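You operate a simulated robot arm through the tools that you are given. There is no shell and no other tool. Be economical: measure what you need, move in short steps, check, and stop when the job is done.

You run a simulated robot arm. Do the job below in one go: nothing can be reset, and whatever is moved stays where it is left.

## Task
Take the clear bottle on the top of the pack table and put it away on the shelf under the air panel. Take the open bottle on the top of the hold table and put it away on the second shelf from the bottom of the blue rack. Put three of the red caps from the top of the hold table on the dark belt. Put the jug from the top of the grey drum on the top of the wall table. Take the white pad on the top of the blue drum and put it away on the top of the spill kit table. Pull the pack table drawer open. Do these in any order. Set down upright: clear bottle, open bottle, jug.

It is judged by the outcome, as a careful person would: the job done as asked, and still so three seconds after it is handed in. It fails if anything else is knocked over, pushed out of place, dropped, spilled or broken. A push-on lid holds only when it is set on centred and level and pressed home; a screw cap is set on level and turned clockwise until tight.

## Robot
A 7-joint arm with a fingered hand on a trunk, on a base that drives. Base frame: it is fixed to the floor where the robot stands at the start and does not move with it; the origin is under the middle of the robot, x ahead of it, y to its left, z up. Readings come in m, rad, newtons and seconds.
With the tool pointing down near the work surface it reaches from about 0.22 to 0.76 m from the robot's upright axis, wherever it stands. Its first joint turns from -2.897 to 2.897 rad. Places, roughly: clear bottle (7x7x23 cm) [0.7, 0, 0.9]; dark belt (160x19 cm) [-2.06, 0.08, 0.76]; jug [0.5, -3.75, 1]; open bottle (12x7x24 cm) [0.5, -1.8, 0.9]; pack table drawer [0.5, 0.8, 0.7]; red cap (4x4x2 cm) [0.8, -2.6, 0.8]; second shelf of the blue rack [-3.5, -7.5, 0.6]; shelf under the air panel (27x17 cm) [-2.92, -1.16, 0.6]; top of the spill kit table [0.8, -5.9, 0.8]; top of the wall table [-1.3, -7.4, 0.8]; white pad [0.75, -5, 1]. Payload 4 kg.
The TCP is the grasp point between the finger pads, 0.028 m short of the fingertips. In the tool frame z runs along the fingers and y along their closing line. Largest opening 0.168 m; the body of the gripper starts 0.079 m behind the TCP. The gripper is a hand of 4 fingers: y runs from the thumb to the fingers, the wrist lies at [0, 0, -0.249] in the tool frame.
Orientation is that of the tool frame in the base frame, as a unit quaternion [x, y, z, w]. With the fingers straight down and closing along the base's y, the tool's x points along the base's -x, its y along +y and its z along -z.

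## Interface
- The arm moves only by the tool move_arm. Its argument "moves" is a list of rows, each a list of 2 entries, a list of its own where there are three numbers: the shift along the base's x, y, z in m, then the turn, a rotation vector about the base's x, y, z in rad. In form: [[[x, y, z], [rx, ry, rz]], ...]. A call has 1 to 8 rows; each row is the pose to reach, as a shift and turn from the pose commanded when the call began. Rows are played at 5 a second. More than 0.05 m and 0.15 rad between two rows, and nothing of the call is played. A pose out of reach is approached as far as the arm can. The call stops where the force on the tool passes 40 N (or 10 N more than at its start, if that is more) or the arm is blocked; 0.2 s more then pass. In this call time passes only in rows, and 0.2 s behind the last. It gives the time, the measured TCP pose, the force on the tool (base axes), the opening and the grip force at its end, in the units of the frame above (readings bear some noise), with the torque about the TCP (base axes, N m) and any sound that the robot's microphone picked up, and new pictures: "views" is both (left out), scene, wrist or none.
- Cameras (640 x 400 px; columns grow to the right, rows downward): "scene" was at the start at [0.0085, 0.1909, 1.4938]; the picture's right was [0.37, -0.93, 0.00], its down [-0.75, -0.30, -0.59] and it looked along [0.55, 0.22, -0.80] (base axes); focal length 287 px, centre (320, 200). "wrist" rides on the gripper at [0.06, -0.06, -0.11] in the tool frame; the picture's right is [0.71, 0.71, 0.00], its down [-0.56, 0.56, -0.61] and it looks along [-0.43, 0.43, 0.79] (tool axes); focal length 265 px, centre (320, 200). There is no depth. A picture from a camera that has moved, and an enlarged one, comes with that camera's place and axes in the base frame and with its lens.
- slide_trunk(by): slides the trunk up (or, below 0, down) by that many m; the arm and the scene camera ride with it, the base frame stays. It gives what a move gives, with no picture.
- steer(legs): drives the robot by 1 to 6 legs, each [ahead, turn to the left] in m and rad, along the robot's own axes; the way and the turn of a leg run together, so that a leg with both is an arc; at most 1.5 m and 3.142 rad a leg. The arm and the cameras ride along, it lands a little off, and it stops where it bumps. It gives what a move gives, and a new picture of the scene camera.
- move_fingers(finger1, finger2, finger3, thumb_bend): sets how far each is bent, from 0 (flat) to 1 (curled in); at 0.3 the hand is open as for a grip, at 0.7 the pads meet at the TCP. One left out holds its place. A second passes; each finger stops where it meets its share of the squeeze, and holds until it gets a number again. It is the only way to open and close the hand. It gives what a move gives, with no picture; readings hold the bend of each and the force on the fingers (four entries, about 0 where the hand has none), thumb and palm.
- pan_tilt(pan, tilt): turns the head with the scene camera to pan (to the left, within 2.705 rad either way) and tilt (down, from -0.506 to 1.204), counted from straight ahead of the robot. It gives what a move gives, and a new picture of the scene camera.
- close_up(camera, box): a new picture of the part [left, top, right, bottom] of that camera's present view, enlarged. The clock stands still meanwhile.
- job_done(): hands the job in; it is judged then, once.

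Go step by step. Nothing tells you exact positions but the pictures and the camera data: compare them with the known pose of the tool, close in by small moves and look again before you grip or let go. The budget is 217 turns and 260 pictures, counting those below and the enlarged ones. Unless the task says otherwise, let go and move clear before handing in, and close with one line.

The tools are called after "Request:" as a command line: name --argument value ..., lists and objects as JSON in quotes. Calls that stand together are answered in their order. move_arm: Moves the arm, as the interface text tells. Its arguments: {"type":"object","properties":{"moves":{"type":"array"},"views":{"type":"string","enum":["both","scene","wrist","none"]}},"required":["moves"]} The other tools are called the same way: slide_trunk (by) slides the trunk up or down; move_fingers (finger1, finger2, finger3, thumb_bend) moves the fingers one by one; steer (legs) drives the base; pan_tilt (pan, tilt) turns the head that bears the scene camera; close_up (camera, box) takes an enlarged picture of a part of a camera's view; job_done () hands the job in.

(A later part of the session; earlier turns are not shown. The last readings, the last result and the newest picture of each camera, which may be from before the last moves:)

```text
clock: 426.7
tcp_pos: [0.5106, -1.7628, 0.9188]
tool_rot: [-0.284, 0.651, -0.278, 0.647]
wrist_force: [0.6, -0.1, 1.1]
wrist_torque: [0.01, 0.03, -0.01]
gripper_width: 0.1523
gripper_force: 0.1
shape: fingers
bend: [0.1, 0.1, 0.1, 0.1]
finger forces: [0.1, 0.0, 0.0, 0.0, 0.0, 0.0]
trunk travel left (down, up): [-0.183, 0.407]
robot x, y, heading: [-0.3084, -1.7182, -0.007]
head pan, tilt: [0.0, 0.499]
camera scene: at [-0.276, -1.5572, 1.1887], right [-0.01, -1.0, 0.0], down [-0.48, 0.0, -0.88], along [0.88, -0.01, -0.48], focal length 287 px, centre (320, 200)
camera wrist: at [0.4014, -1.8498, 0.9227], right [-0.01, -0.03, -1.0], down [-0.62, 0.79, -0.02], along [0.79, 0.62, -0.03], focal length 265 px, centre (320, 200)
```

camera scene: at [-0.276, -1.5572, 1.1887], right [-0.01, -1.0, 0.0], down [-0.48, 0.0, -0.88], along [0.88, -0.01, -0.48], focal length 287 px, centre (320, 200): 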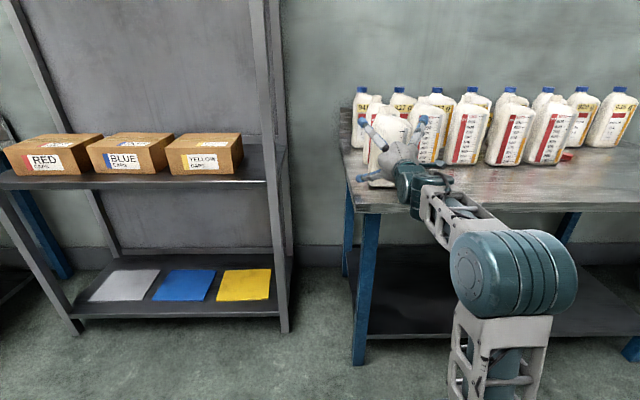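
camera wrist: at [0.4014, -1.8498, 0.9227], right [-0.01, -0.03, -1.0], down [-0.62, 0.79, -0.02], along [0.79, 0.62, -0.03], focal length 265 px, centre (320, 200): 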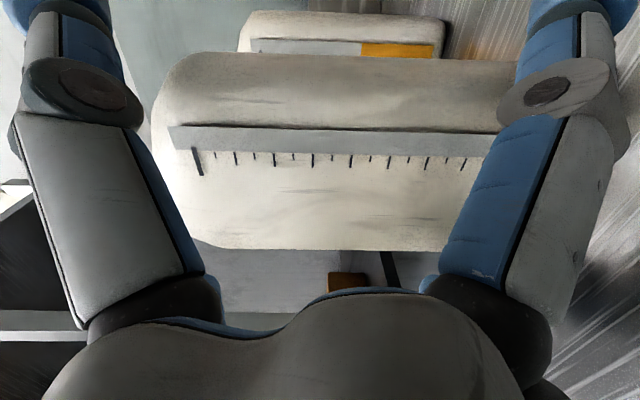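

Both finger pairs clear the sides. Last 6.5 cm, then close.

Request:
move_arm --moves '[[[0.03, 0, 0], [0, 0, 0]], [[0.062, 0, 0], [0, 0, 0]]]' --views "none"

Request:
move_fingers --finger1 0.5 --finger2 0.5 --finger3 0.5 --thumb_bend 0.5

Request:
close_up --camera "wrist" --box '[0, 0, 640, 400]'

```text
clock: 427.3
tcp_pos: [0.5711, -1.7618, 0.92]
tool_rot: [-0.284, 0.651, -0.279, 0.646]
wrist_force: [-1.4, 0.5, 0.9]
wrist_torque: [-0.02, 0.05, 0.01]
gripper_width: 0.1525
gripper_force: 0.1
shape: fingers
bend: [0.1, 0.1, 0.1, 0.1]
finger forces: [0.0, 0.2, 0.0, 0.1, 0.0, 0.0]
trunk travel left (down, up): [-0.183, 0.407]
robot x, y, heading: [-0.3075, -1.716, -0.009]
head pan, tilt: [0.0, 0.499]
```

```text
clock: 428.3
tcp_pos: [0.5702, -1.7626, 0.9217]
tool_rot: [-0.284, 0.651, -0.279, 0.647]
wrist_force: [1.1, -0.9, 3.3]
wrist_torque: [-0.17, -0.12, -0.01]
gripper_width: 0.1185
gripper_force: 32.3
shape: fingers
bend: [0.26, 0.21, 0.29, 0.32]
finger forces: [9.2, 14.5, 18.2, 0.0, 23.2, 0.0]
trunk travel left (down, up): [-0.183, 0.407]
robot x, y, heading: [-0.3082, -1.7199, -0.008]
head pan, tilt: [0.0, 0.499]
```

```text
1.00 times, centred on (320, 200) of wrist (not enlarged: the box is as wide or as high as the picture)
camera zoom: at [0.4616, -1.8495, 0.9239], right [-0.01, -0.03, -1.0], down [-0.62, 0.79, -0.02], along [0.79, 0.62, -0.03], focal length 265 px, centre (320, 200)
```

zoom: 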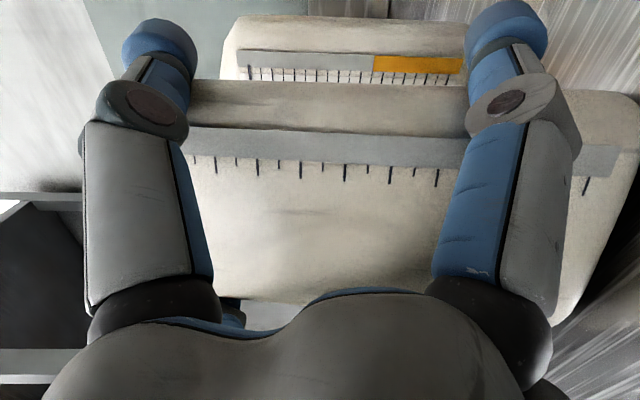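

Gripped at 12 cm width with 32 N. I'll lift gently and check that it stays level.

Request:
move_arm --moves '[[[0, 0, 0.02], [0, 0, 0]], [[0, 0, 0.04], [0, 0, 0]], [[0, 0, 0.06], [0, 0, 0]]]'

```text
clock: 429.1
tcp_pos: [0.5709, -1.7616, 0.9781]
tool_rot: [-0.285, 0.651, -0.278, 0.647]
wrist_force: [-0.3, -0.1, -0.8]
wrist_torque: [0.02, 0.03, -0.02]
gripper_width: 0.1182
gripper_force: 33.3
shape: fingers
bend: [0.26, 0.21, 0.29, 0.32]
finger forces: [8.3, 15.1, 19.1, 0.0, 24.5, 0.0]
trunk travel left (down, up): [-0.183, 0.407]
robot x, y, heading: [-0.3094, -1.7164, -0.006]
head pan, tilt: [0.0, 0.499]
camera scene: at [-0.2754, -1.5571, 1.1887], right [-0.01, -1.0, 0.0], down [-0.48, 0.0, -0.88], along [0.88, -0.01, -0.48], focal length 287 px, centre (320, 200)
camera wrist: at [0.4624, -1.8471, 0.9815], right [-0.01, -0.03, -1.0], down [-0.62, 0.79, -0.02], along [0.79, 0.62, -0.03], focal length 265 px, centre (320, 200)
```

scene: 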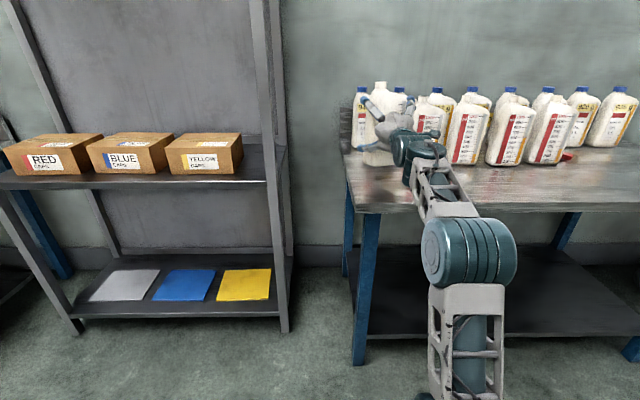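
wrist: 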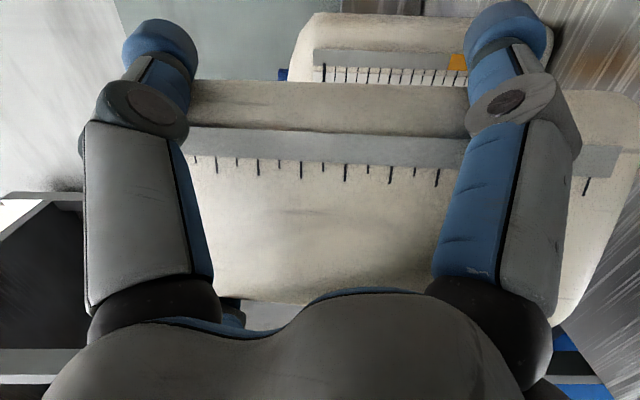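

The bottle is level in the hand. I'll back off, retract, raise slightly and head south, looking at the way to the blue rack.

Request:
steer --legs '[[-0.5, 0]]'

Request:
move_arm --moves '[[[-0.04, 0, 0], [0, 0, 0]], [[-0.08, 0, 0], [0, 0, 0]], [[-0.12, 0, 0], [0, 0, 0]], [[-0.16, 0, 0], [0, 0, 0]], [[-0.2, 0, 0], [0, 0, 0]]]' --views "none"

Request:
slide_trunk --by 0.25

Request:
steer --legs '[[0, -1.65], [1.4, 0]]'

Request:
pan_tilt --pan -0.5 --tilt 0.3

```text
clock: 432.0
tcp_pos: [0.0799, -1.7571, 0.979]
tool_rot: [-0.285, 0.651, -0.277, 0.647]
wrist_force: [1.1, -0.1, 0.4]
wrist_torque: [-0.01, 0.02, -0.05]
gripper_width: 0.1183
gripper_force: 33.4
shape: fingers
bend: [0.26, 0.21, 0.29, 0.32]
finger forces: [8.5, 15.0, 19.1, 0.0, 24.4, 0.0]
trunk travel left (down, up): [-0.183, 0.407]
robot x, y, heading: [-0.7982, -1.7144, -0.008]
head pan, tilt: [0.0, 0.499]
camera scene: at [-0.7675, -1.5542, 1.1887], right [-0.01, -1.0, 0.0], down [-0.48, 0.0, -0.88], along [0.88, 0.0, -0.48], focal length 287 px, centre (320, 200)
```

scene: 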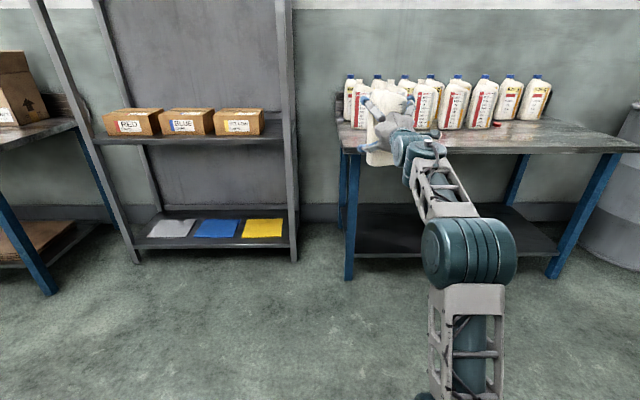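

```text
clock: 433.2
tcp_pos: [-0.1227, -1.7581, 0.9788]
tool_rot: [-0.283, 0.651, -0.279, 0.646]
wrist_force: [-0.2, 0.4, -0.9]
wrist_torque: [0.02, -0.03, -0.01]
gripper_width: 0.1179
gripper_force: 33.5
shape: fingers
bend: [0.26, 0.21, 0.29, 0.32]
finger forces: [8.5, 15.2, 19.4, 0.0, 24.6, 0.1]
trunk travel left (down, up): [-0.183, 0.407]
robot x, y, heading: [-0.8007, -1.7208, -0.005]
head pan, tilt: [0.0, 0.499]
```

```text
clock: 435.8
tcp_pos: [-0.1211, -1.7573, 1.2298]
tool_rot: [-0.284, 0.651, -0.278, 0.647]
wrist_force: [0.1, 1.1, -0.7]
wrist_torque: [-0.04, -0.03, -0.03]
gripper_width: 0.1183
gripper_force: 33.8
shape: fingers
bend: [0.26, 0.21, 0.29, 0.32]
finger forces: [8.6, 15.2, 19.3, 0.1, 24.6, 0.1]
trunk travel left (down, up): [-0.433, 0.157]
robot x, y, heading: [-0.7987, -1.7174, -0.002]
head pan, tilt: [0.0, 0.499]
```

```text
clock: 446.8
tcp_pos: [-0.9872, -3.7816, 1.2285]
tool_rot: [-0.28, -0.653, 0.662, -0.239]
wrist_force: [-0.9, 0.1, 0.0]
wrist_torque: [-0.03, 0.01, 0.01]
gripper_width: 0.1176
gripper_force: 32.3
shape: fingers
bend: [0.26, 0.21, 0.29, 0.32]
finger forces: [7.8, 14.3, 18.5, 0.0, 23.5, 0.1]
trunk travel left (down, up): [-0.433, 0.157]
robot x, y, heading: [-0.9012, -3.1095, -1.646]
head pan, tilt: [0.0, 0.499]
camera scene: at [-0.7431, -3.1511, 1.4387], right [-1.0, 0.07, 0.0], down [0.03, 0.48, -0.88], along [-0.06, -0.88, -0.48], focal length 287 px, centre (320, 200)
```

scene: 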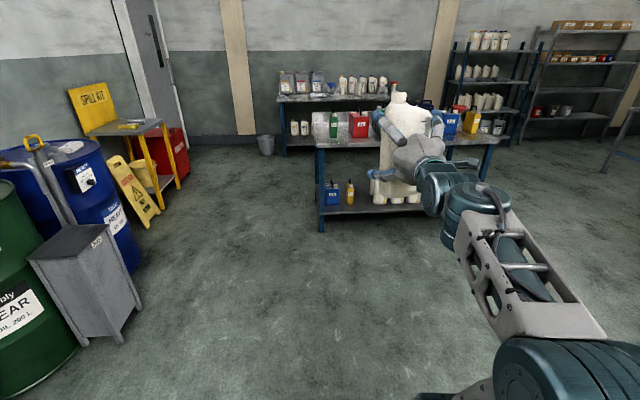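

```text
clock: 447.7
tcp_pos: [-0.9873, -3.7814, 1.2288]
tool_rot: [-0.28, -0.653, 0.662, -0.239]
wrist_force: [-0.2, -0.2, -0.4]
wrist_torque: [-0.02, 0.0, -0.01]
gripper_width: 0.1174
gripper_force: 32.0
shape: fingers
bend: [0.26, 0.21, 0.29, 0.32]
finger forces: [7.9, 14.2, 18.4, 0.0, 23.4, 0.0]
trunk travel left (down, up): [-0.433, 0.157]
robot x, y, heading: [-0.9007, -3.109, -1.644]
head pan, tilt: [-0.499, 0.3]
camera scene: at [-0.787, -3.139, 1.4571], right [-0.84, 0.54, 0.0], down [0.16, 0.25, -0.96], along [-0.51, -0.81, -0.3], focal length 287 px, centre (320, 200)
```

scene: 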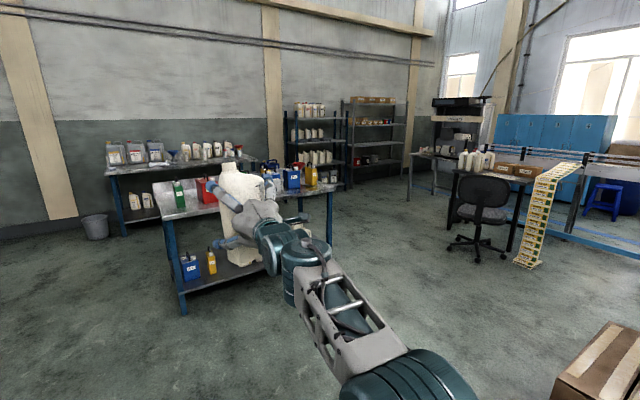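

The way is clear: blue rack at the far wall, centre table to its left, chair to the right. I'll drive round the centre table's right end and stop short of the rack.

Request:
steer --legs '[[0, -0.813], [1.26, 0], [1.25, 0], [0, 0.531], [0.9, 0]]'

Request:
pan_tilt --pan 0.25 --tilt 0.35

```text
clock: 467.8
tcp_pos: [-3.452, -6.1198, 1.2294]
tool_rot: [-0.374, -0.604, 0.69, -0.14]
wrist_force: [-0.5, 0.4, -0.7]
wrist_torque: [0.03, 0.01, 0.0]
gripper_width: 0.117
gripper_force: 30.8
shape: fingers
bend: [0.26, 0.21, 0.3, 0.32]
finger forces: [7.3, 13.6, 17.9, 0.0, 22.7, 0.0]
trunk travel left (down, up): [-0.433, 0.157]
robot x, y, heading: [-3.1763, -5.5019, -1.934]
head pan, tilt: [-0.499, 0.3]
camera scene: at [-3.0735, -5.5633, 1.4571], right [-0.65, 0.76, 0.0], down [0.22, 0.19, -0.96], along [-0.73, -0.62, -0.3], focal length 287 px, centre (320, 200)
```

scene: 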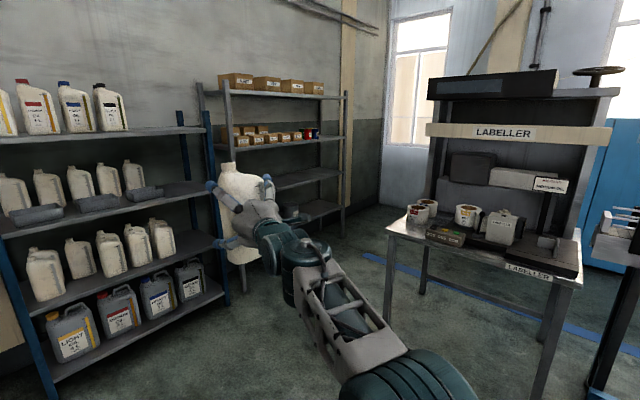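

```text
clock: 468.9
tcp_pos: [-3.4525, -6.1213, 1.2286]
tool_rot: [-0.372, -0.605, 0.69, -0.139]
wrist_force: [-0.3, -0.1, -0.3]
wrist_torque: [0.02, -0.01, -0.01]
gripper_width: 0.1172
gripper_force: 30.7
shape: fingers
bend: [0.26, 0.21, 0.3, 0.32]
finger forces: [7.4, 13.6, 17.8, 0.0, 22.9, 0.0]
trunk travel left (down, up): [-0.433, 0.157]
robot x, y, heading: [-3.176, -5.5005, -1.931]
head pan, tilt: [0.25, 0.351]
camera scene: at [-3.0132, -5.595, 1.4524], right [-0.99, 0.11, 0.0], down [0.04, 0.34, -0.94], along [-0.11, -0.93, -0.34], focal length 287 px, centre (320, 200)
```

scene: 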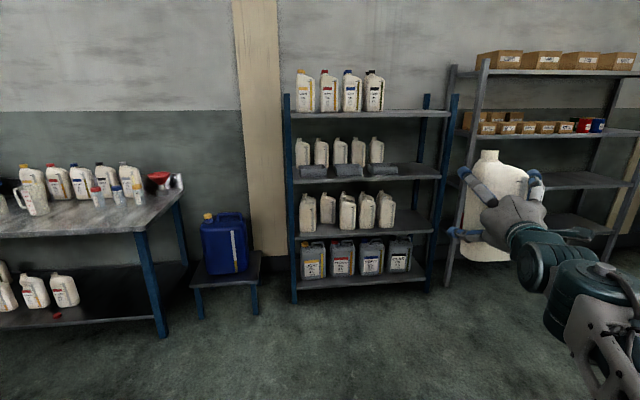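

The second shelf (z≈0.6) has free room at its right end, x≈−3.73…−3.95, with the shelf above at about 0.97. I'll drive in front of that spot and face it squarely.

Request:
steer --legs '[[0, -0.299], [1.01, 0], [0, 0.659]]'

Request:
slide_trunk --by -0.35

Request:
pan_tilt --pan -0.05 --tilt 0.4

Request:
close_up --camera "wrist" --box '[0, 0, 640, 400]'

```text
clock: 476.9
tcp_pos: [-3.8371, -6.9777, 1.2288]
tool_rot: [0.256, 0.663, -0.653, 0.263]
wrist_force: [0.0, 0.0, -0.2]
wrist_torque: [0.02, 0.01, -0.01]
gripper_width: 0.117
gripper_force: 29.7
shape: fingers
bend: [0.26, 0.21, 0.3, 0.32]
finger forces: [7.1, 13.2, 17.6, 0.0, 22.2, 0.0]
trunk travel left (down, up): [-0.433, 0.157]
robot x, y, heading: [-3.8016, -6.2989, -1.572]
head pan, tilt: [0.25, 0.351]
camera scene: at [-3.6162, -6.3299, 1.4523], right [-0.97, -0.25, 0.0], down [-0.09, 0.33, -0.94], along [0.23, -0.91, -0.34], focal length 287 px, centre (320, 200)
```

scene: 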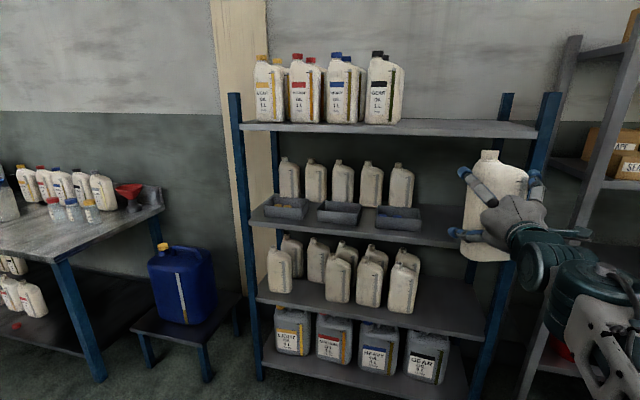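

```text
clock: 480.4
tcp_pos: [-3.8383, -6.9777, 0.8791]
tool_rot: [0.257, 0.662, -0.653, 0.263]
wrist_force: [-1.6, -0.8, -0.8]
wrist_torque: [-0.01, 0.0, 0.01]
gripper_width: 0.117
gripper_force: 29.8
shape: fingers
bend: [0.26, 0.21, 0.3, 0.32]
finger forces: [7.0, 13.2, 17.5, 0.0, 22.3, 0.1]
trunk travel left (down, up): [-0.083, 0.507]
robot x, y, heading: [-3.807, -6.2963, -1.57]
head pan, tilt: [0.25, 0.351]
```

```text
clock: 481.2
tcp_pos: [-3.8392, -6.977, 0.8785]
tool_rot: [0.257, 0.662, -0.653, 0.263]
wrist_force: [-0.3, 0.2, -0.3]
wrist_torque: [0.01, 0.01, -0.03]
gripper_width: 0.1169
gripper_force: 30.2
shape: fingers
bend: [0.26, 0.21, 0.3, 0.32]
finger forces: [7.1, 13.2, 17.5, 0.0, 22.3, 0.1]
trunk travel left (down, up): [-0.083, 0.507]
robot x, y, heading: [-3.8045, -6.3023, -1.569]
head pan, tilt: [-0.051, 0.4]
camera scene: at [-3.644, -6.3322, 1.0978], right [-1.0, 0.05, 0.0], down [0.02, 0.39, -0.92], along [-0.04, -0.92, -0.39], focal length 287 px, centre (320, 200)
```

scene: 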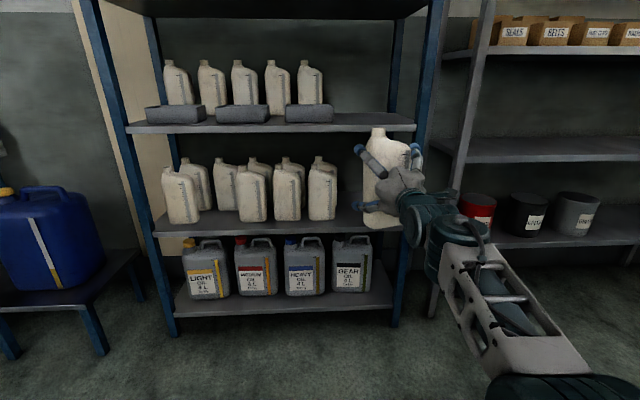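

```text
1.00 times, centred on (320, 200) of wrist (not enlarged: the box is as wide or as high as the picture)
camera zoom: at [-3.9243, -6.8693, 0.8817], right [-0.03, 0.01, -1.0], down [0.78, 0.63, -0.02], along [0.62, -0.78, -0.03], focal length 265 px, centre (320, 200)
```

zoom: 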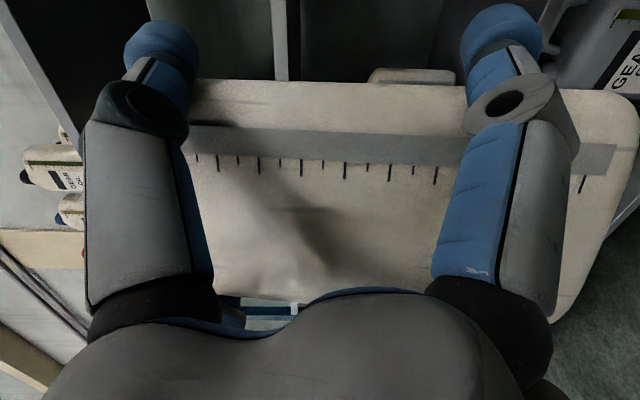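

Neighbour bottle's near corner is at about (−3.75, −7.35) and the post's inner edge at x≈−3.98. I'll aim for x=−3.862 near the shelf front, so the fingertips stay ahead of the neighbour. Lowering and moving in partway.

Request:
slide_trunk --by -0.083

Request:
move_arm --moves '[[[-0.012, -0.04, 0], [0, 0, 0]], [[-0.024, -0.08, -0.005], [0, 0, 0]], [[-0.024, -0.12, -0.01], [0, 0, 0]], [[-0.024, -0.16, -0.015], [0, 0, 0]]]'

```text
clock: 482.4
tcp_pos: [-3.8367, -6.9769, 0.795]
tool_rot: [0.256, 0.663, -0.652, 0.263]
wrist_force: [-0.2, -0.9, -0.5]
wrist_torque: [0.0, -0.02, 0.0]
gripper_width: 0.117
gripper_force: 30.2
shape: fingers
bend: [0.26, 0.21, 0.3, 0.32]
finger forces: [7.1, 13.1, 17.5, 0.0, 22.3, 0.0]
trunk travel left (down, up): [0.0, 0.59]
robot x, y, heading: [-3.8023, -6.2976, -1.568]
head pan, tilt: [-0.051, 0.4]
```

```text
clock: 483.4
tcp_pos: [-3.8631, -7.1362, 0.7811]
tool_rot: [0.256, 0.662, -0.652, 0.265]
wrist_force: [0.2, 0.1, 0.3]
wrist_torque: [0.04, 0.01, -0.01]
gripper_width: 0.1166
gripper_force: 30.5
shape: fingers
bend: [0.27, 0.21, 0.29, 0.32]
finger forces: [7.2, 13.4, 17.8, 0.0, 22.4, 0.1]
trunk travel left (down, up): [0.0, 0.59]
robot x, y, heading: [-3.8034, -6.3027, -1.57]
head pan, tilt: [-0.051, 0.4]
camera scene: at [-3.6441, -6.3318, 1.0148], right [-1.0, 0.05, 0.0], down [0.02, 0.39, -0.92], along [-0.04, -0.92, -0.39], focal length 287 px, centre (320, 200)
camera wrist: at [-3.9484, -7.029, 0.7835], right [-0.03, 0.01, -1.0], down [0.78, 0.62, -0.02], along [0.62, -0.78, -0.03], focal length 265 px, centre (320, 200)
```

scene: 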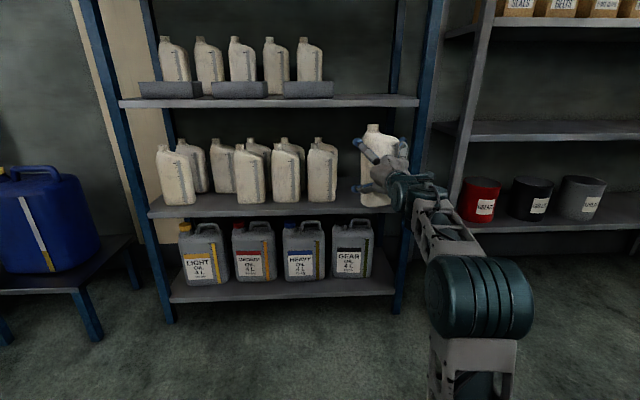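
wrist: 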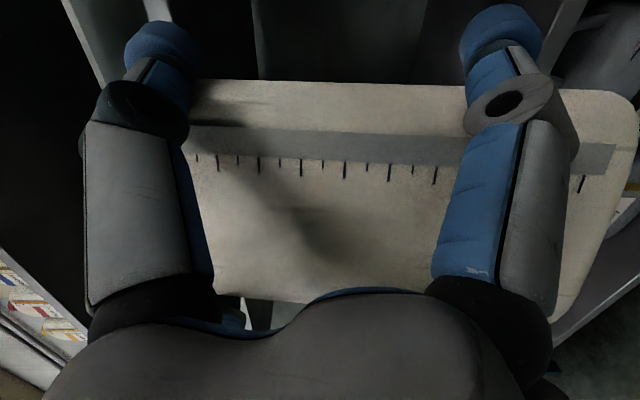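

Request:
close_up --camera "scene" --box '[290, 100, 450, 225]'

```text
3.20 times, centred on (370, 162) of scene
camera zoom: at [-3.6441, -6.3318, 1.0148], right [-1.0, 0.05, 0.0], down [0.02, 0.39, -0.92], along [-0.04, -0.92, -0.39], focal length 919 px, centre (160, 320)
```

zoom: 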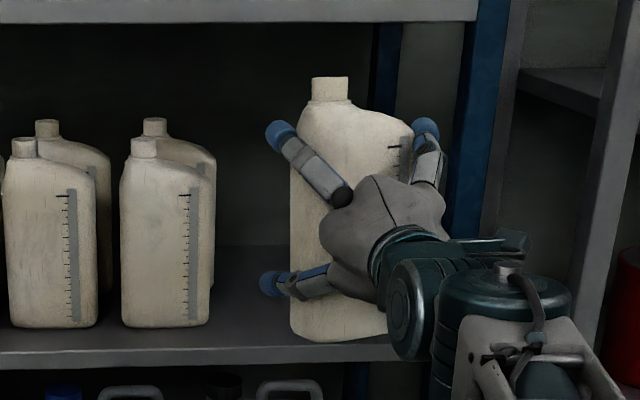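

Margins are about 2 cm on each side. I'll go in to y≈−7.28 at a height just above the shelf.

Request:
move_arm --moves '[[[-0.003, -0.04, -0.005], [0, 0, 0]], [[-0.003, -0.08, -0.01], [0, 0, 0]], [[-0.003, -0.12, -0.014], [0, 0, 0]], [[-0.003, -0.147, -0.018], [0, 0, 0]]]' --views "none"

Request:
close_up --camera "scene" --box '[290, 100, 450, 225]'

```text
clock: 484.4
tcp_pos: [-3.859, -7.2661, 0.7605]
tool_rot: [0.257, 0.663, -0.652, 0.263]
wrist_force: [0.0, 0.3, 0.4]
wrist_torque: [0.06, -0.01, -0.02]
gripper_width: 0.1162
gripper_force: 30.2
shape: fingers
bend: [0.27, 0.21, 0.29, 0.32]
finger forces: [6.9, 13.2, 17.7, 0.1, 22.3, 0.0]
out of reach, approached as far as the arm can: row 4
trunk travel left (down, up): [0.0, 0.59]
robot x, y, heading: [-3.801, -6.2967, -1.569]
head pan, tilt: [-0.051, 0.4]
```

```text
3.20 times, centred on (370, 162) of scene
camera zoom: at [-3.6441, -6.3323, 1.0147], right [-1.0, 0.05, 0.0], down [0.02, 0.39, -0.92], along [-0.04, -0.92, -0.39], focal length 919 px, centre (160, 320)
```

zoom: 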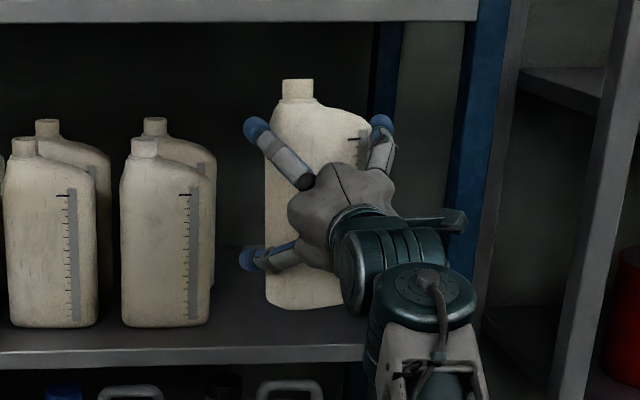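

The arm is at full stretch. I'll pull in 6 cm, drive 8 cm closer, then lower.

Request:
move_arm --moves '[[[0, 0.03, 0], [0, 0, 0]], [[-0.003, 0.06, 0], [0, 0, 0]]]' --views "none"

Request:
steer --legs '[[0.07, 0]]'

Request:
move_arm --moves '[[[0, 0, -0.01], [0, 0, 0]]]' --views "wrist"

Request:
close_up --camera "scene" --box '[290, 100, 450, 225]'

```text
clock: 484.9
tcp_pos: [-3.862, -7.204, 0.7604]
tool_rot: [0.257, 0.662, -0.653, 0.262]
wrist_force: [0.0, -0.5, -1.6]
wrist_torque: [-0.08, 0.01, -0.03]
gripper_width: 0.1162
gripper_force: 30.0
shape: fingers
bend: [0.27, 0.21, 0.29, 0.32]
finger forces: [6.6, 12.7, 17.5, 0.0, 22.1, 0.0]
trunk travel left (down, up): [0.0, 0.59]
robot x, y, heading: [-3.8047, -6.301, -1.572]
head pan, tilt: [-0.051, 0.4]
```

```text
clock: 486.0
tcp_pos: [-3.862, -7.2738, 0.7608]
tool_rot: [0.256, 0.663, -0.653, 0.263]
wrist_force: [1.0, 0.4, -0.4]
wrist_torque: [0.01, 0.0, 0.01]
gripper_width: 0.1164
gripper_force: 29.4
shape: fingers
bend: [0.27, 0.21, 0.29, 0.32]
finger forces: [6.7, 12.7, 17.5, 0.0, 22.1, 0.1]
trunk travel left (down, up): [0.0, 0.59]
robot x, y, heading: [-3.8032, -6.3721, -1.57]
head pan, tilt: [-0.051, 0.4]
camera scene: at [-3.6439, -6.4016, 1.0148], right [-1.0, 0.05, 0.0], down [0.02, 0.39, -0.92], along [-0.04, -0.92, -0.39], focal length 287 px, centre (320, 200)
```

scene: 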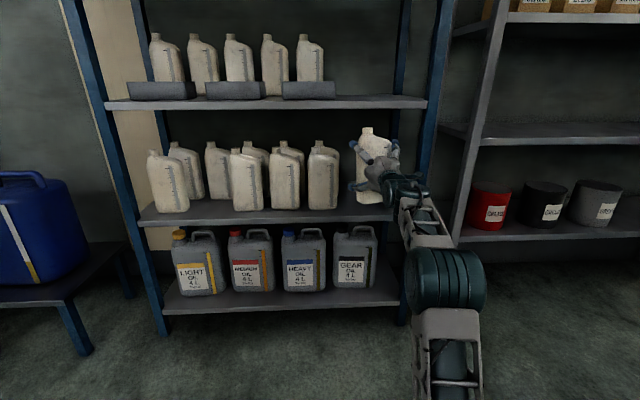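

```text
clock: 486.4
tcp_pos: [-3.861, -7.2742, 0.7512]
tool_rot: [0.257, 0.662, -0.653, 0.262]
wrist_force: [-0.8, 0.1, -1.1]
wrist_torque: [0.02, -0.05, 0.0]
gripper_width: 0.1161
gripper_force: 29.5
shape: fingers
bend: [0.27, 0.21, 0.29, 0.32]
finger forces: [6.7, 12.8, 17.5, 0.0, 22.0, 0.0]
trunk travel left (down, up): [0.0, 0.59]
robot x, y, heading: [-3.8, -6.3712, -1.566]
head pan, tilt: [-0.051, 0.4]
camera wrist: at [-3.948, -7.1655, 0.7544], right [-0.03, 0.01, -1.0], down [0.78, 0.63, -0.02], along [0.62, -0.78, -0.03], focal length 265 px, centre (320, 200)
```

wrist: 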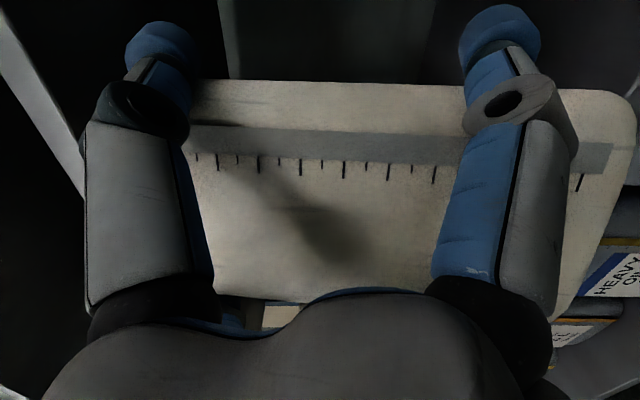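

```text
3.20 times, centred on (370, 162) of scene
camera zoom: at [-3.6439, -6.4015, 1.0148], right [-1.0, 0.05, 0.0], down [0.02, 0.39, -0.92], along [-0.04, -0.92, -0.39], focal length 919 px, centre (160, 320)
```

zoom: 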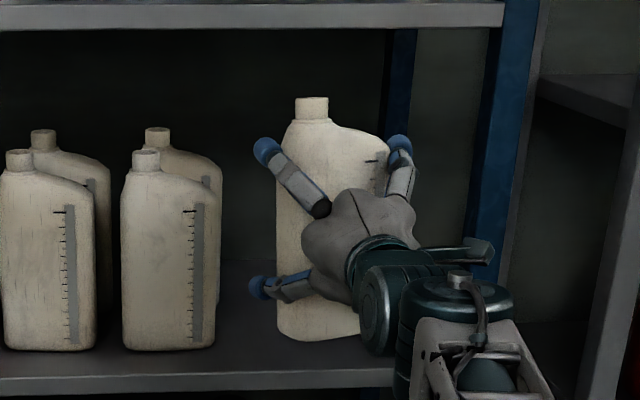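

The bottle's base is about 2–3 cm above the shelf. Lowering gently.

Request:
move_arm --moves '[[[0, 0, -0.008], [0, 0, 0]], [[0, 0, -0.013], [0, 0, 0]]]' --views "none"

Request:
move_arm --moves '[[[0, 0, -0.004], [0, 0, 0]], [[0, 0, -0.007], [0, 0, 0]]]' --views "none"

Request:
move_arm --moves '[[[0, 0, -0.004], [0, 0, 0]]]' --views "none"

```text
clock: 487.0
tcp_pos: [-3.863, -7.2744, 0.739]
tool_rot: [0.257, 0.663, -0.653, 0.262]
wrist_force: [-0.5, 0.0, -0.7]
wrist_torque: [0.0, -0.02, -0.01]
gripper_width: 0.116
gripper_force: 29.4
shape: fingers
bend: [0.27, 0.21, 0.29, 0.32]
finger forces: [6.8, 12.8, 17.6, 0.0, 22.0, 0.0]
trunk travel left (down, up): [0.0, 0.59]
robot x, y, heading: [-3.8049, -6.3709, -1.566]
head pan, tilt: [-0.051, 0.4]
```

```text
clock: 487.6
tcp_pos: [-3.8611, -7.2728, 0.7306]
tool_rot: [0.256, 0.662, -0.653, 0.262]
wrist_force: [-0.1, 0.1, -1.1]
wrist_torque: [-0.03, 0.04, 0.01]
gripper_width: 0.1161
gripper_force: 29.1
shape: fingers
bend: [0.27, 0.21, 0.29, 0.32]
finger forces: [6.7, 12.7, 17.5, 0.1, 22.0, 0.0]
trunk travel left (down, up): [0.0, 0.59]
robot x, y, heading: [-3.8041, -6.3732, -1.565]
head pan, tilt: [-0.051, 0.4]
```

```text
clock: 488.0
tcp_pos: [-3.8604, -7.2735, 0.7271]
tool_rot: [0.256, 0.663, -0.652, 0.264]
wrist_force: [-0.4, 0.6, -0.1]
wrist_torque: [-0.01, 0.04, 0.01]
gripper_width: 0.1161
gripper_force: 29.4
shape: fingers
bend: [0.27, 0.21, 0.29, 0.32]
finger forces: [6.7, 12.8, 17.4, 0.1, 22.1, 0.0]
trunk travel left (down, up): [0.0, 0.59]
robot x, y, heading: [-3.8022, -6.3698, -1.564]
head pan, tilt: [-0.051, 0.4]
```

Request:
move_arm --moves '[[[0, 0, -0.004], [0, 0, 0]], [[0, 0, -0.007], [0, 0, 0]]]' --views "none"

Request:
move_arm --moves '[[[0, 0, -0.004], [0, 0, 0]]]' --views "none"

Request:
move_arm --moves '[[[0, 0, -0.004], [0, 0, 0]]]' --views "none"

Request:
close_up --camera "scene" --box '[290, 100, 450, 225]'

```text
clock: 488.6
tcp_pos: [-3.8621, -7.2733, 0.7206]
tool_rot: [0.256, 0.663, -0.653, 0.263]
wrist_force: [-0.5, 0.2, -0.2]
wrist_torque: [-0.01, 0.0, -0.01]
gripper_width: 0.1161
gripper_force: 29.7
shape: fingers
bend: [0.27, 0.21, 0.29, 0.32]
finger forces: [6.7, 12.8, 17.5, 0.0, 22.1, 0.0]
trunk travel left (down, up): [0.0, 0.59]
robot x, y, heading: [-3.8022, -6.3693, -1.571]
head pan, tilt: [-0.051, 0.4]
```

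```text
clock: 489.0
tcp_pos: [-3.8616, -7.2728, 0.7157]
tool_rot: [0.257, 0.662, -0.653, 0.264]
wrist_force: [0.8, 0.6, 0.4]
wrist_torque: [0.0, 0.0, -0.02]
gripper_width: 0.1161
gripper_force: 29.4
shape: fingers
bend: [0.27, 0.21, 0.29, 0.32]
finger forces: [6.7, 12.9, 17.5, 0.0, 22.1, 0.1]
trunk travel left (down, up): [0.0, 0.59]
robot x, y, heading: [-3.8015, -6.3628, -1.573]
head pan, tilt: [-0.051, 0.4]
```

```text
clock: 489.4
tcp_pos: [-3.8613, -7.2733, 0.7118]
tool_rot: [0.257, 0.662, -0.654, 0.263]
wrist_force: [0.2, 0.1, 0.3]
wrist_torque: [-0.02, 0.0, 0.02]
gripper_width: 0.1162
gripper_force: 29.7
shape: fingers
bend: [0.27, 0.21, 0.29, 0.32]
finger forces: [6.6, 12.8, 17.5, 0.0, 22.1, 0.0]
trunk travel left (down, up): [0.0, 0.59]
robot x, y, heading: [-3.802, -6.3719, -1.567]
head pan, tilt: [-0.051, 0.4]
```

```text
3.20 times, centred on (370, 162) of scene
camera zoom: at [-3.6439, -6.4016, 1.0148], right [-1.0, 0.05, 0.0], down [0.02, 0.39, -0.92], along [-0.04, -0.92, -0.39], focal length 919 px, centre (160, 320)
```

zoom: 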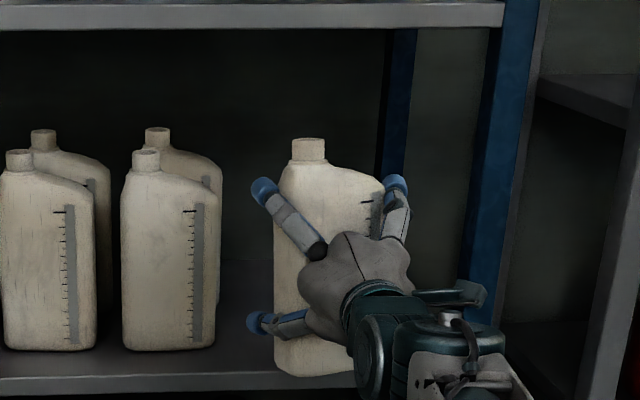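

Comparing apparent bottle sizes, the shelf front edge is really at y≈−7.35 and z≈0.54, so my bottle is still in front of it. I'll raise, shift 2 cm to −x, drive 11 cm closer and recheck.

Request:
move_arm --moves '[[[0, 0, 0.03], [0, 0, 0]], [[-0.023, 0, 0.04], [0, 0, 0]]]' --views "none"

Request:
steer --legs '[[0.06, 0]]'

Request:
close_up --camera "scene" --box '[290, 100, 450, 225]'

Request:
close_up --camera "wrist" --box '[0, 0, 640, 400]'

```text
clock: 490.0
tcp_pos: [-3.8834, -7.2755, 0.752]
tool_rot: [0.256, 0.663, -0.652, 0.263]
wrist_force: [-0.2, -0.5, -1.0]
wrist_torque: [-0.01, 0.02, -0.06]
gripper_width: 0.1162
gripper_force: 29.8
shape: fingers
bend: [0.27, 0.21, 0.29, 0.32]
finger forces: [6.6, 12.8, 17.6, 0.0, 22.0, 0.0]
trunk travel left (down, up): [0.0, 0.59]
robot x, y, heading: [-3.8018, -6.3687, -1.57]
head pan, tilt: [-0.051, 0.4]
```

```text
clock: 490.9
tcp_pos: [-3.8823, -7.3352, 0.7509]
tool_rot: [0.255, 0.663, -0.652, 0.264]
wrist_force: [-0.7, 0.1, -0.1]
wrist_torque: [0.02, 0.0, -0.01]
gripper_width: 0.1159
gripper_force: 29.9
shape: fingers
bend: [0.27, 0.21, 0.29, 0.32]
finger forces: [6.7, 12.8, 17.5, 0.0, 22.2, 0.0]
trunk travel left (down, up): [0.0, 0.59]
robot x, y, heading: [-3.801, -6.4279, -1.567]
head pan, tilt: [-0.051, 0.4]
camera scene: at [-3.6438, -6.4615, 1.0148], right [-1.0, 0.05, 0.0], down [0.02, 0.39, -0.92], along [-0.04, -0.92, -0.39], focal length 287 px, centre (320, 200)
```

scene: 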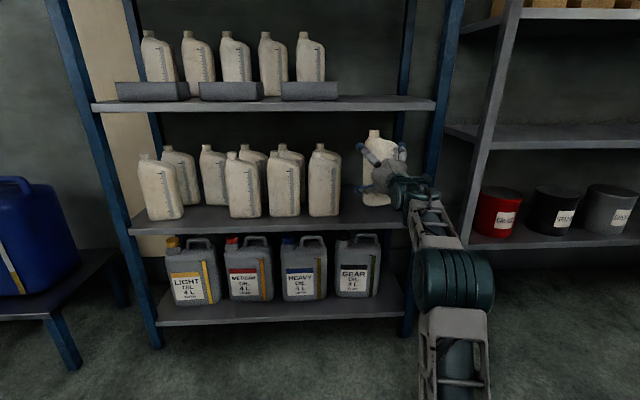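

```text
3.20 times, centred on (370, 162) of scene
camera zoom: at [-3.6438, -6.4615, 1.0148], right [-1.0, 0.05, 0.0], down [0.02, 0.39, -0.92], along [-0.04, -0.92, -0.39], focal length 919 px, centre (160, 320)
```

zoom: 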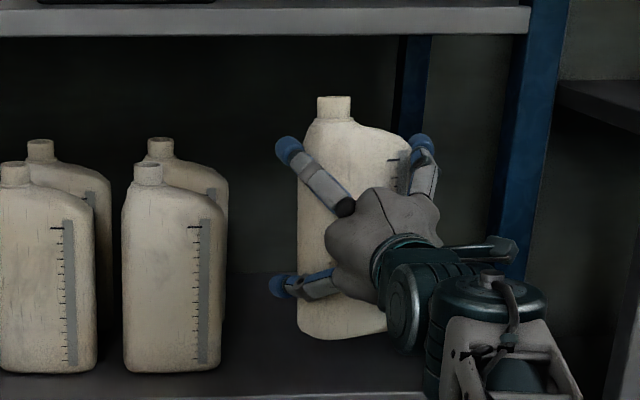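

```text
1.00 times, centred on (320, 200) of wrist (not enlarged: the box is as wide or as high as the picture)
camera zoom: at [-3.969, -7.2269, 0.755], right [-0.03, 0.01, -1.0], down [0.78, 0.63, -0.02], along [0.62, -0.78, -0.03], focal length 265 px, centre (320, 200)
```

zoom: 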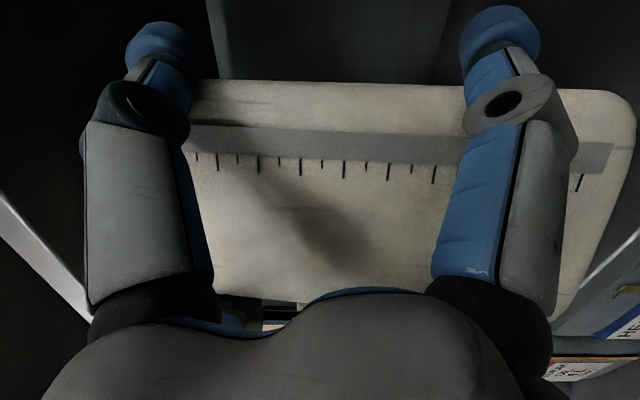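

A wide-baseline check puts the shelf at z≈0.548 with its front edge at y≈−7.347. I'll drive 6.5 cm closer so the bottle is fully over it, then lower to about TCP z=0.685.

Request:
steer --legs '[[0.065, 0]]'

Request:
move_arm --moves '[[[-0.003, 0, -0.02], [0, 0, 0]], [[-0.003, 0, -0.04], [0, 0, 0]], [[-0.003, 0, -0.05], [0, 0, 0]]]' --views "wrist"

Request:
close_up --camera "scene" --box '[290, 100, 450, 225]'

```text
clock: 491.9
tcp_pos: [-3.8817, -7.4013, 0.7525]
tool_rot: [0.256, 0.663, -0.652, 0.263]
wrist_force: [0.3, 0.1, -0.9]
wrist_torque: [0.01, 0.01, -0.02]
gripper_width: 0.1163
gripper_force: 29.4
shape: fingers
bend: [0.27, 0.21, 0.29, 0.32]
finger forces: [6.7, 12.8, 17.5, 0.1, 22.1, 0.0]
trunk travel left (down, up): [0.0, 0.59]
robot x, y, heading: [-3.799, -6.4935, -1.569]
head pan, tilt: [-0.051, 0.4]
camera scene: at [-3.6435, -6.5274, 1.0148], right [-1.0, 0.05, 0.0], down [0.02, 0.39, -0.92], along [-0.04, -0.92, -0.39], focal length 287 px, centre (320, 200)
```

scene: 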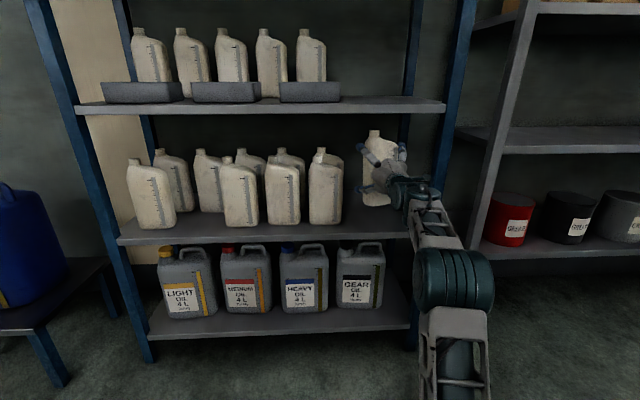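

```text
clock: 492.7
tcp_pos: [-3.8846, -7.4006, 0.701]
tool_rot: [0.256, 0.663, -0.652, 0.264]
wrist_force: [0.2, 0.3, -0.5]
wrist_torque: [0.01, 0.01, -0.01]
gripper_width: 0.1159
gripper_force: 29.9
shape: fingers
bend: [0.27, 0.21, 0.29, 0.32]
finger forces: [6.6, 12.7, 17.7, 0.0, 22.1, 0.0]
trunk travel left (down, up): [0.0, 0.59]
robot x, y, heading: [-3.8, -6.4956, -1.574]
head pan, tilt: [-0.051, 0.4]
camera wrist: at [-3.9709, -7.2922, 0.7043], right [-0.03, 0.01, -1.0], down [0.78, 0.63, -0.02], along [0.63, -0.78, -0.03], focal length 265 px, centre (320, 200)
```

wrist: 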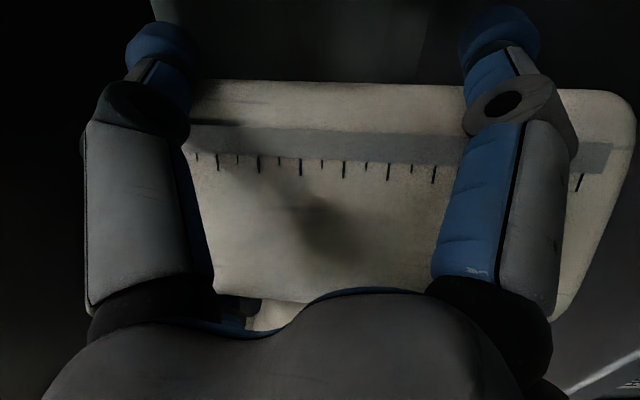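

```text
3.20 times, centred on (370, 162) of scene
camera zoom: at [-3.6435, -6.5274, 1.0148], right [-1.0, 0.05, 0.0], down [0.02, 0.39, -0.92], along [-0.04, -0.92, -0.39], focal length 919 px, centre (160, 320)
```

zoom: 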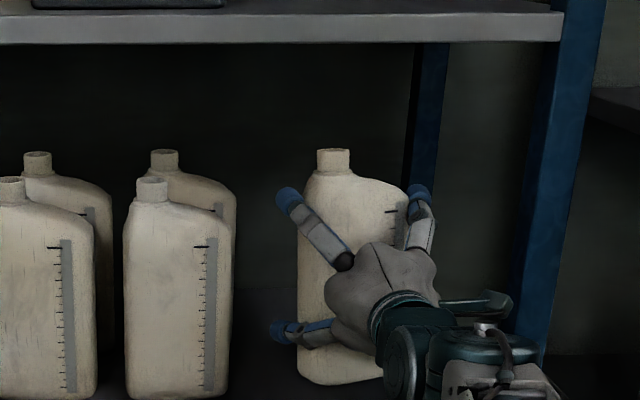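

Still about 1.5–2 cm above the shelf. Lowering in small steps.

Request:
move_arm --moves '[[[0, 0, -0.005], [0, 0, 0]], [[0, 0, -0.01], [0, 0, 0]]]' --views "none"

Request:
move_arm --moves '[[[0, 0, -0.004], [0, 0, 0]]]' --views "none"

Request:
move_arm --moves '[[[0, 0, -0.004], [0, 0, 0]]]' --views "none"

Request:
move_arm --moves '[[[0, 0, -0.004], [0, 0, 0]]]' --views "none"

```text
clock: 493.3
tcp_pos: [-3.8841, -7.4006, 0.6914]
tool_rot: [0.256, 0.663, -0.653, 0.263]
wrist_force: [0.9, -1.0, -0.6]
wrist_torque: [-0.05, -0.03, 0.0]
gripper_width: 0.1158
gripper_force: 29.8
shape: fingers
bend: [0.27, 0.21, 0.29, 0.32]
finger forces: [6.6, 12.7, 17.6, 0.0, 22.1, 0.0]
trunk travel left (down, up): [0.0, 0.59]
robot x, y, heading: [-3.8033, -6.4932, -1.565]
head pan, tilt: [-0.051, 0.4]
```

```text
clock: 493.7
tcp_pos: [-3.8846, -7.3997, 0.6874]
tool_rot: [0.256, 0.663, -0.653, 0.263]
wrist_force: [0.3, -0.1, -0.2]
wrist_torque: [-0.01, 0.0, -0.02]
gripper_width: 0.1159
gripper_force: 29.6
shape: fingers
bend: [0.27, 0.21, 0.29, 0.32]
finger forces: [6.6, 12.7, 17.7, 0.1, 22.1, 0.0]
trunk travel left (down, up): [0.0, 0.59]
robot x, y, heading: [-3.7998, -6.4973, -1.567]
head pan, tilt: [-0.051, 0.4]
```

```text
clock: 494.1
tcp_pos: [-3.8838, -7.3997, 0.683]
tool_rot: [0.256, 0.663, -0.652, 0.263]
wrist_force: [0.2, -0.7, -0.6]
wrist_torque: [-0.03, 0.0, 0.01]
gripper_width: 0.116
gripper_force: 29.5
shape: fingers
bend: [0.27, 0.21, 0.29, 0.32]
finger forces: [6.6, 12.7, 17.6, 0.0, 22.0, 0.1]
trunk travel left (down, up): [0.0, 0.59]
robot x, y, heading: [-3.802, -6.496, -1.568]
head pan, tilt: [-0.051, 0.4]
```

```text
clock: 494.5
tcp_pos: [-3.8845, -7.3999, 0.679]
tool_rot: [0.256, 0.663, -0.652, 0.263]
wrist_force: [-0.1, 0.2, -1.1]
wrist_torque: [-0.02, 0.0, 0.01]
gripper_width: 0.116
gripper_force: 30.0
shape: fingers
bend: [0.27, 0.21, 0.29, 0.32]
finger forces: [6.6, 12.8, 17.6, 0.1, 22.1, 0.1]
trunk travel left (down, up): [0.0, 0.59]
robot x, y, heading: [-3.7986, -6.4957, -1.572]
head pan, tilt: [-0.051, 0.4]
```

Request:
move_arm --moves '[[[0, 0, -0.004], [0, 0, 0]]]' --views "none"

Request:
move_arm --moves '[[[0, 0, -0.004], [0, 0, 0]]]' --views "none"

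Request:
close_up --camera "scene" --box '[290, 115, 450, 240]'

```text
clock: 494.9
tcp_pos: [-3.8833, -7.4006, 0.6763]
tool_rot: [0.256, 0.663, -0.652, 0.264]
wrist_force: [0.1, 0.4, -0.9]
wrist_torque: [0.01, -0.02, -0.02]
gripper_width: 0.1161
gripper_force: 29.8
shape: fingers
bend: [0.27, 0.21, 0.29, 0.32]
finger forces: [6.6, 12.6, 17.6, 0.0, 22.1, 0.0]
trunk travel left (down, up): [0.0, 0.59]
robot x, y, heading: [-3.8042, -6.495, -1.567]
head pan, tilt: [-0.051, 0.4]
```

```text
clock: 495.3
tcp_pos: [-3.8841, -7.4005, 0.6725]
tool_rot: [0.256, 0.664, -0.652, 0.263]
wrist_force: [-0.6, 0.4, -0.5]
wrist_torque: [0.0, 0.01, 0.03]
gripper_width: 0.1163
gripper_force: 30.0
shape: fingers
bend: [0.27, 0.21, 0.29, 0.32]
finger forces: [6.6, 12.8, 17.6, 0.1, 22.1, 0.1]
trunk travel left (down, up): [0.0, 0.59]
robot x, y, heading: [-3.8043, -6.4976, -1.564]
head pan, tilt: [-0.051, 0.4]
```

```text
3.20 times, centred on (370, 178) of scene
camera zoom: at [-3.6435, -6.5274, 1.0148], right [-1.0, 0.05, 0.0], down [0.02, 0.39, -0.92], along [-0.04, -0.92, -0.39], focal length 919 px, centre (160, 272)
```

zoom: 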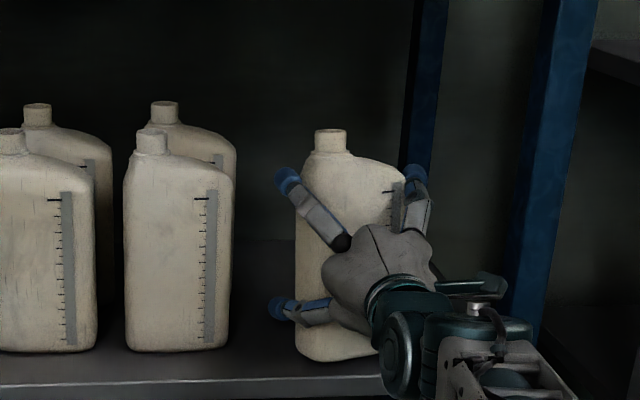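

About 8 mm remain, and the base is fully behind the shelf edge. Continuing.

Request:
move_arm --moves '[[[0, 0, -0.004], [0, 0, 0]]]' --views "none"

Request:
move_arm --moves '[[[0, 0, -0.003], [0, 0, 0]]]' --views "none"

Request:
move_arm --moves '[[[0, 0, -0.003], [0, 0, 0]]]' --views "none"

```text
clock: 495.7
tcp_pos: [-3.884, -7.4003, 0.6713]
tool_rot: [0.254, 0.662, -0.654, 0.264]
wrist_force: [0.5, 1.4, 4.7]
wrist_torque: [-0.01, 0.11, -0.01]
gripper_width: 0.1159
gripper_force: 29.1
shape: fingers
bend: [0.27, 0.21, 0.29, 0.32]
finger forces: [7.5, 13.1, 16.9, 0.0, 21.1, 0.0]
trunk travel left (down, up): [0.0, 0.59]
robot x, y, heading: [-3.801, -6.4976, -1.566]
head pan, tilt: [-0.051, 0.4]
```

```text
clock: 496.1
tcp_pos: [-3.8853, -7.4, 0.6707]
tool_rot: [0.254, 0.66, -0.655, 0.265]
wrist_force: [-0.7, 1.1, 12.7]
wrist_torque: [-0.06, -0.1, 0.0]
gripper_width: 0.1157
gripper_force: 28.8
shape: fingers
bend: [0.27, 0.21, 0.29, 0.33]
finger forces: [8.7, 14.7, 14.9, 0.1, 19.2, 0.1]
trunk travel left (down, up): [0.0, 0.59]
robot x, y, heading: [-3.7974, -6.4992, -1.566]
head pan, tilt: [-0.051, 0.4]
```

```text
clock: 496.5
tcp_pos: [-3.884, -7.3981, 0.6697]
tool_rot: [0.254, 0.659, -0.656, 0.265]
wrist_force: [0.0, 3.2, 22.5]
wrist_torque: [0.04, -0.22, 0.01]
gripper_width: 0.1147
gripper_force: 30.5
shape: fingers
bend: [0.28, 0.21, 0.29, 0.33]
finger forces: [10.7, 17.4, 13.7, 0.1, 18.1, 0.0]
trunk travel left (down, up): [0.0, 0.59]
robot x, y, heading: [-3.8027, -6.4946, -1.567]
head pan, tilt: [-0.051, 0.4]
```

Contact confirmed. Easing off, opening, and withdrawing straight back.

Request:
move_arm --moves '[[[0, 0, 0.005], [0, 0, 0]]]' --views "none"

Request:
move_fingers --finger1 0.12 --finger2 0.1 --finger3 0.14 --thumb_bend 0.14

Request:
close_up --camera "scene" --box '[290, 115, 450, 240]'

```text
clock: 496.9
tcp_pos: [-3.8842, -7.3999, 0.6686]
tool_rot: [0.255, 0.662, -0.653, 0.265]
wrist_force: [0.4, 0.8, 16.6]
wrist_torque: [-0.05, -0.18, -0.02]
gripper_width: 0.1148
gripper_force: 30.0
shape: fingers
bend: [0.28, 0.21, 0.29, 0.33]
finger forces: [9.3, 16.7, 14.6, 0.0, 18.9, 0.0]
trunk travel left (down, up): [0.0, 0.59]
robot x, y, heading: [-3.8045, -6.4945, -1.567]
head pan, tilt: [-0.051, 0.4]
```

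```text
clock: 497.9
tcp_pos: [-3.8838, -7.4012, 0.6669]
tool_rot: [0.255, 0.663, -0.652, 0.263]
wrist_force: [-0.1, 0.7, 0.6]
wrist_torque: [0.0, -0.01, -0.03]
gripper_width: 0.1477
gripper_force: 0.0
shape: fingers
bend: [0.12, 0.1, 0.14, 0.14]
finger forces: [0.0, 0.1, 0.1, 0.0, 0.0, 0.1]
trunk travel left (down, up): [0.0, 0.59]
robot x, y, heading: [-3.8062, -6.4935, -1.571]
head pan, tilt: [-0.051, 0.4]
```

```text
3.20 times, centred on (370, 178) of scene
camera zoom: at [-3.6435, -6.5273, 1.0148], right [-1.0, 0.05, 0.0], down [0.02, 0.39, -0.92], along [-0.04, -0.92, -0.39], focal length 919 px, centre (160, 272)
```

zoom: 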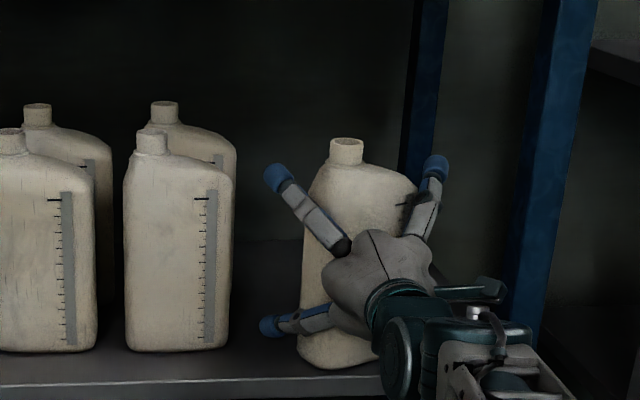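

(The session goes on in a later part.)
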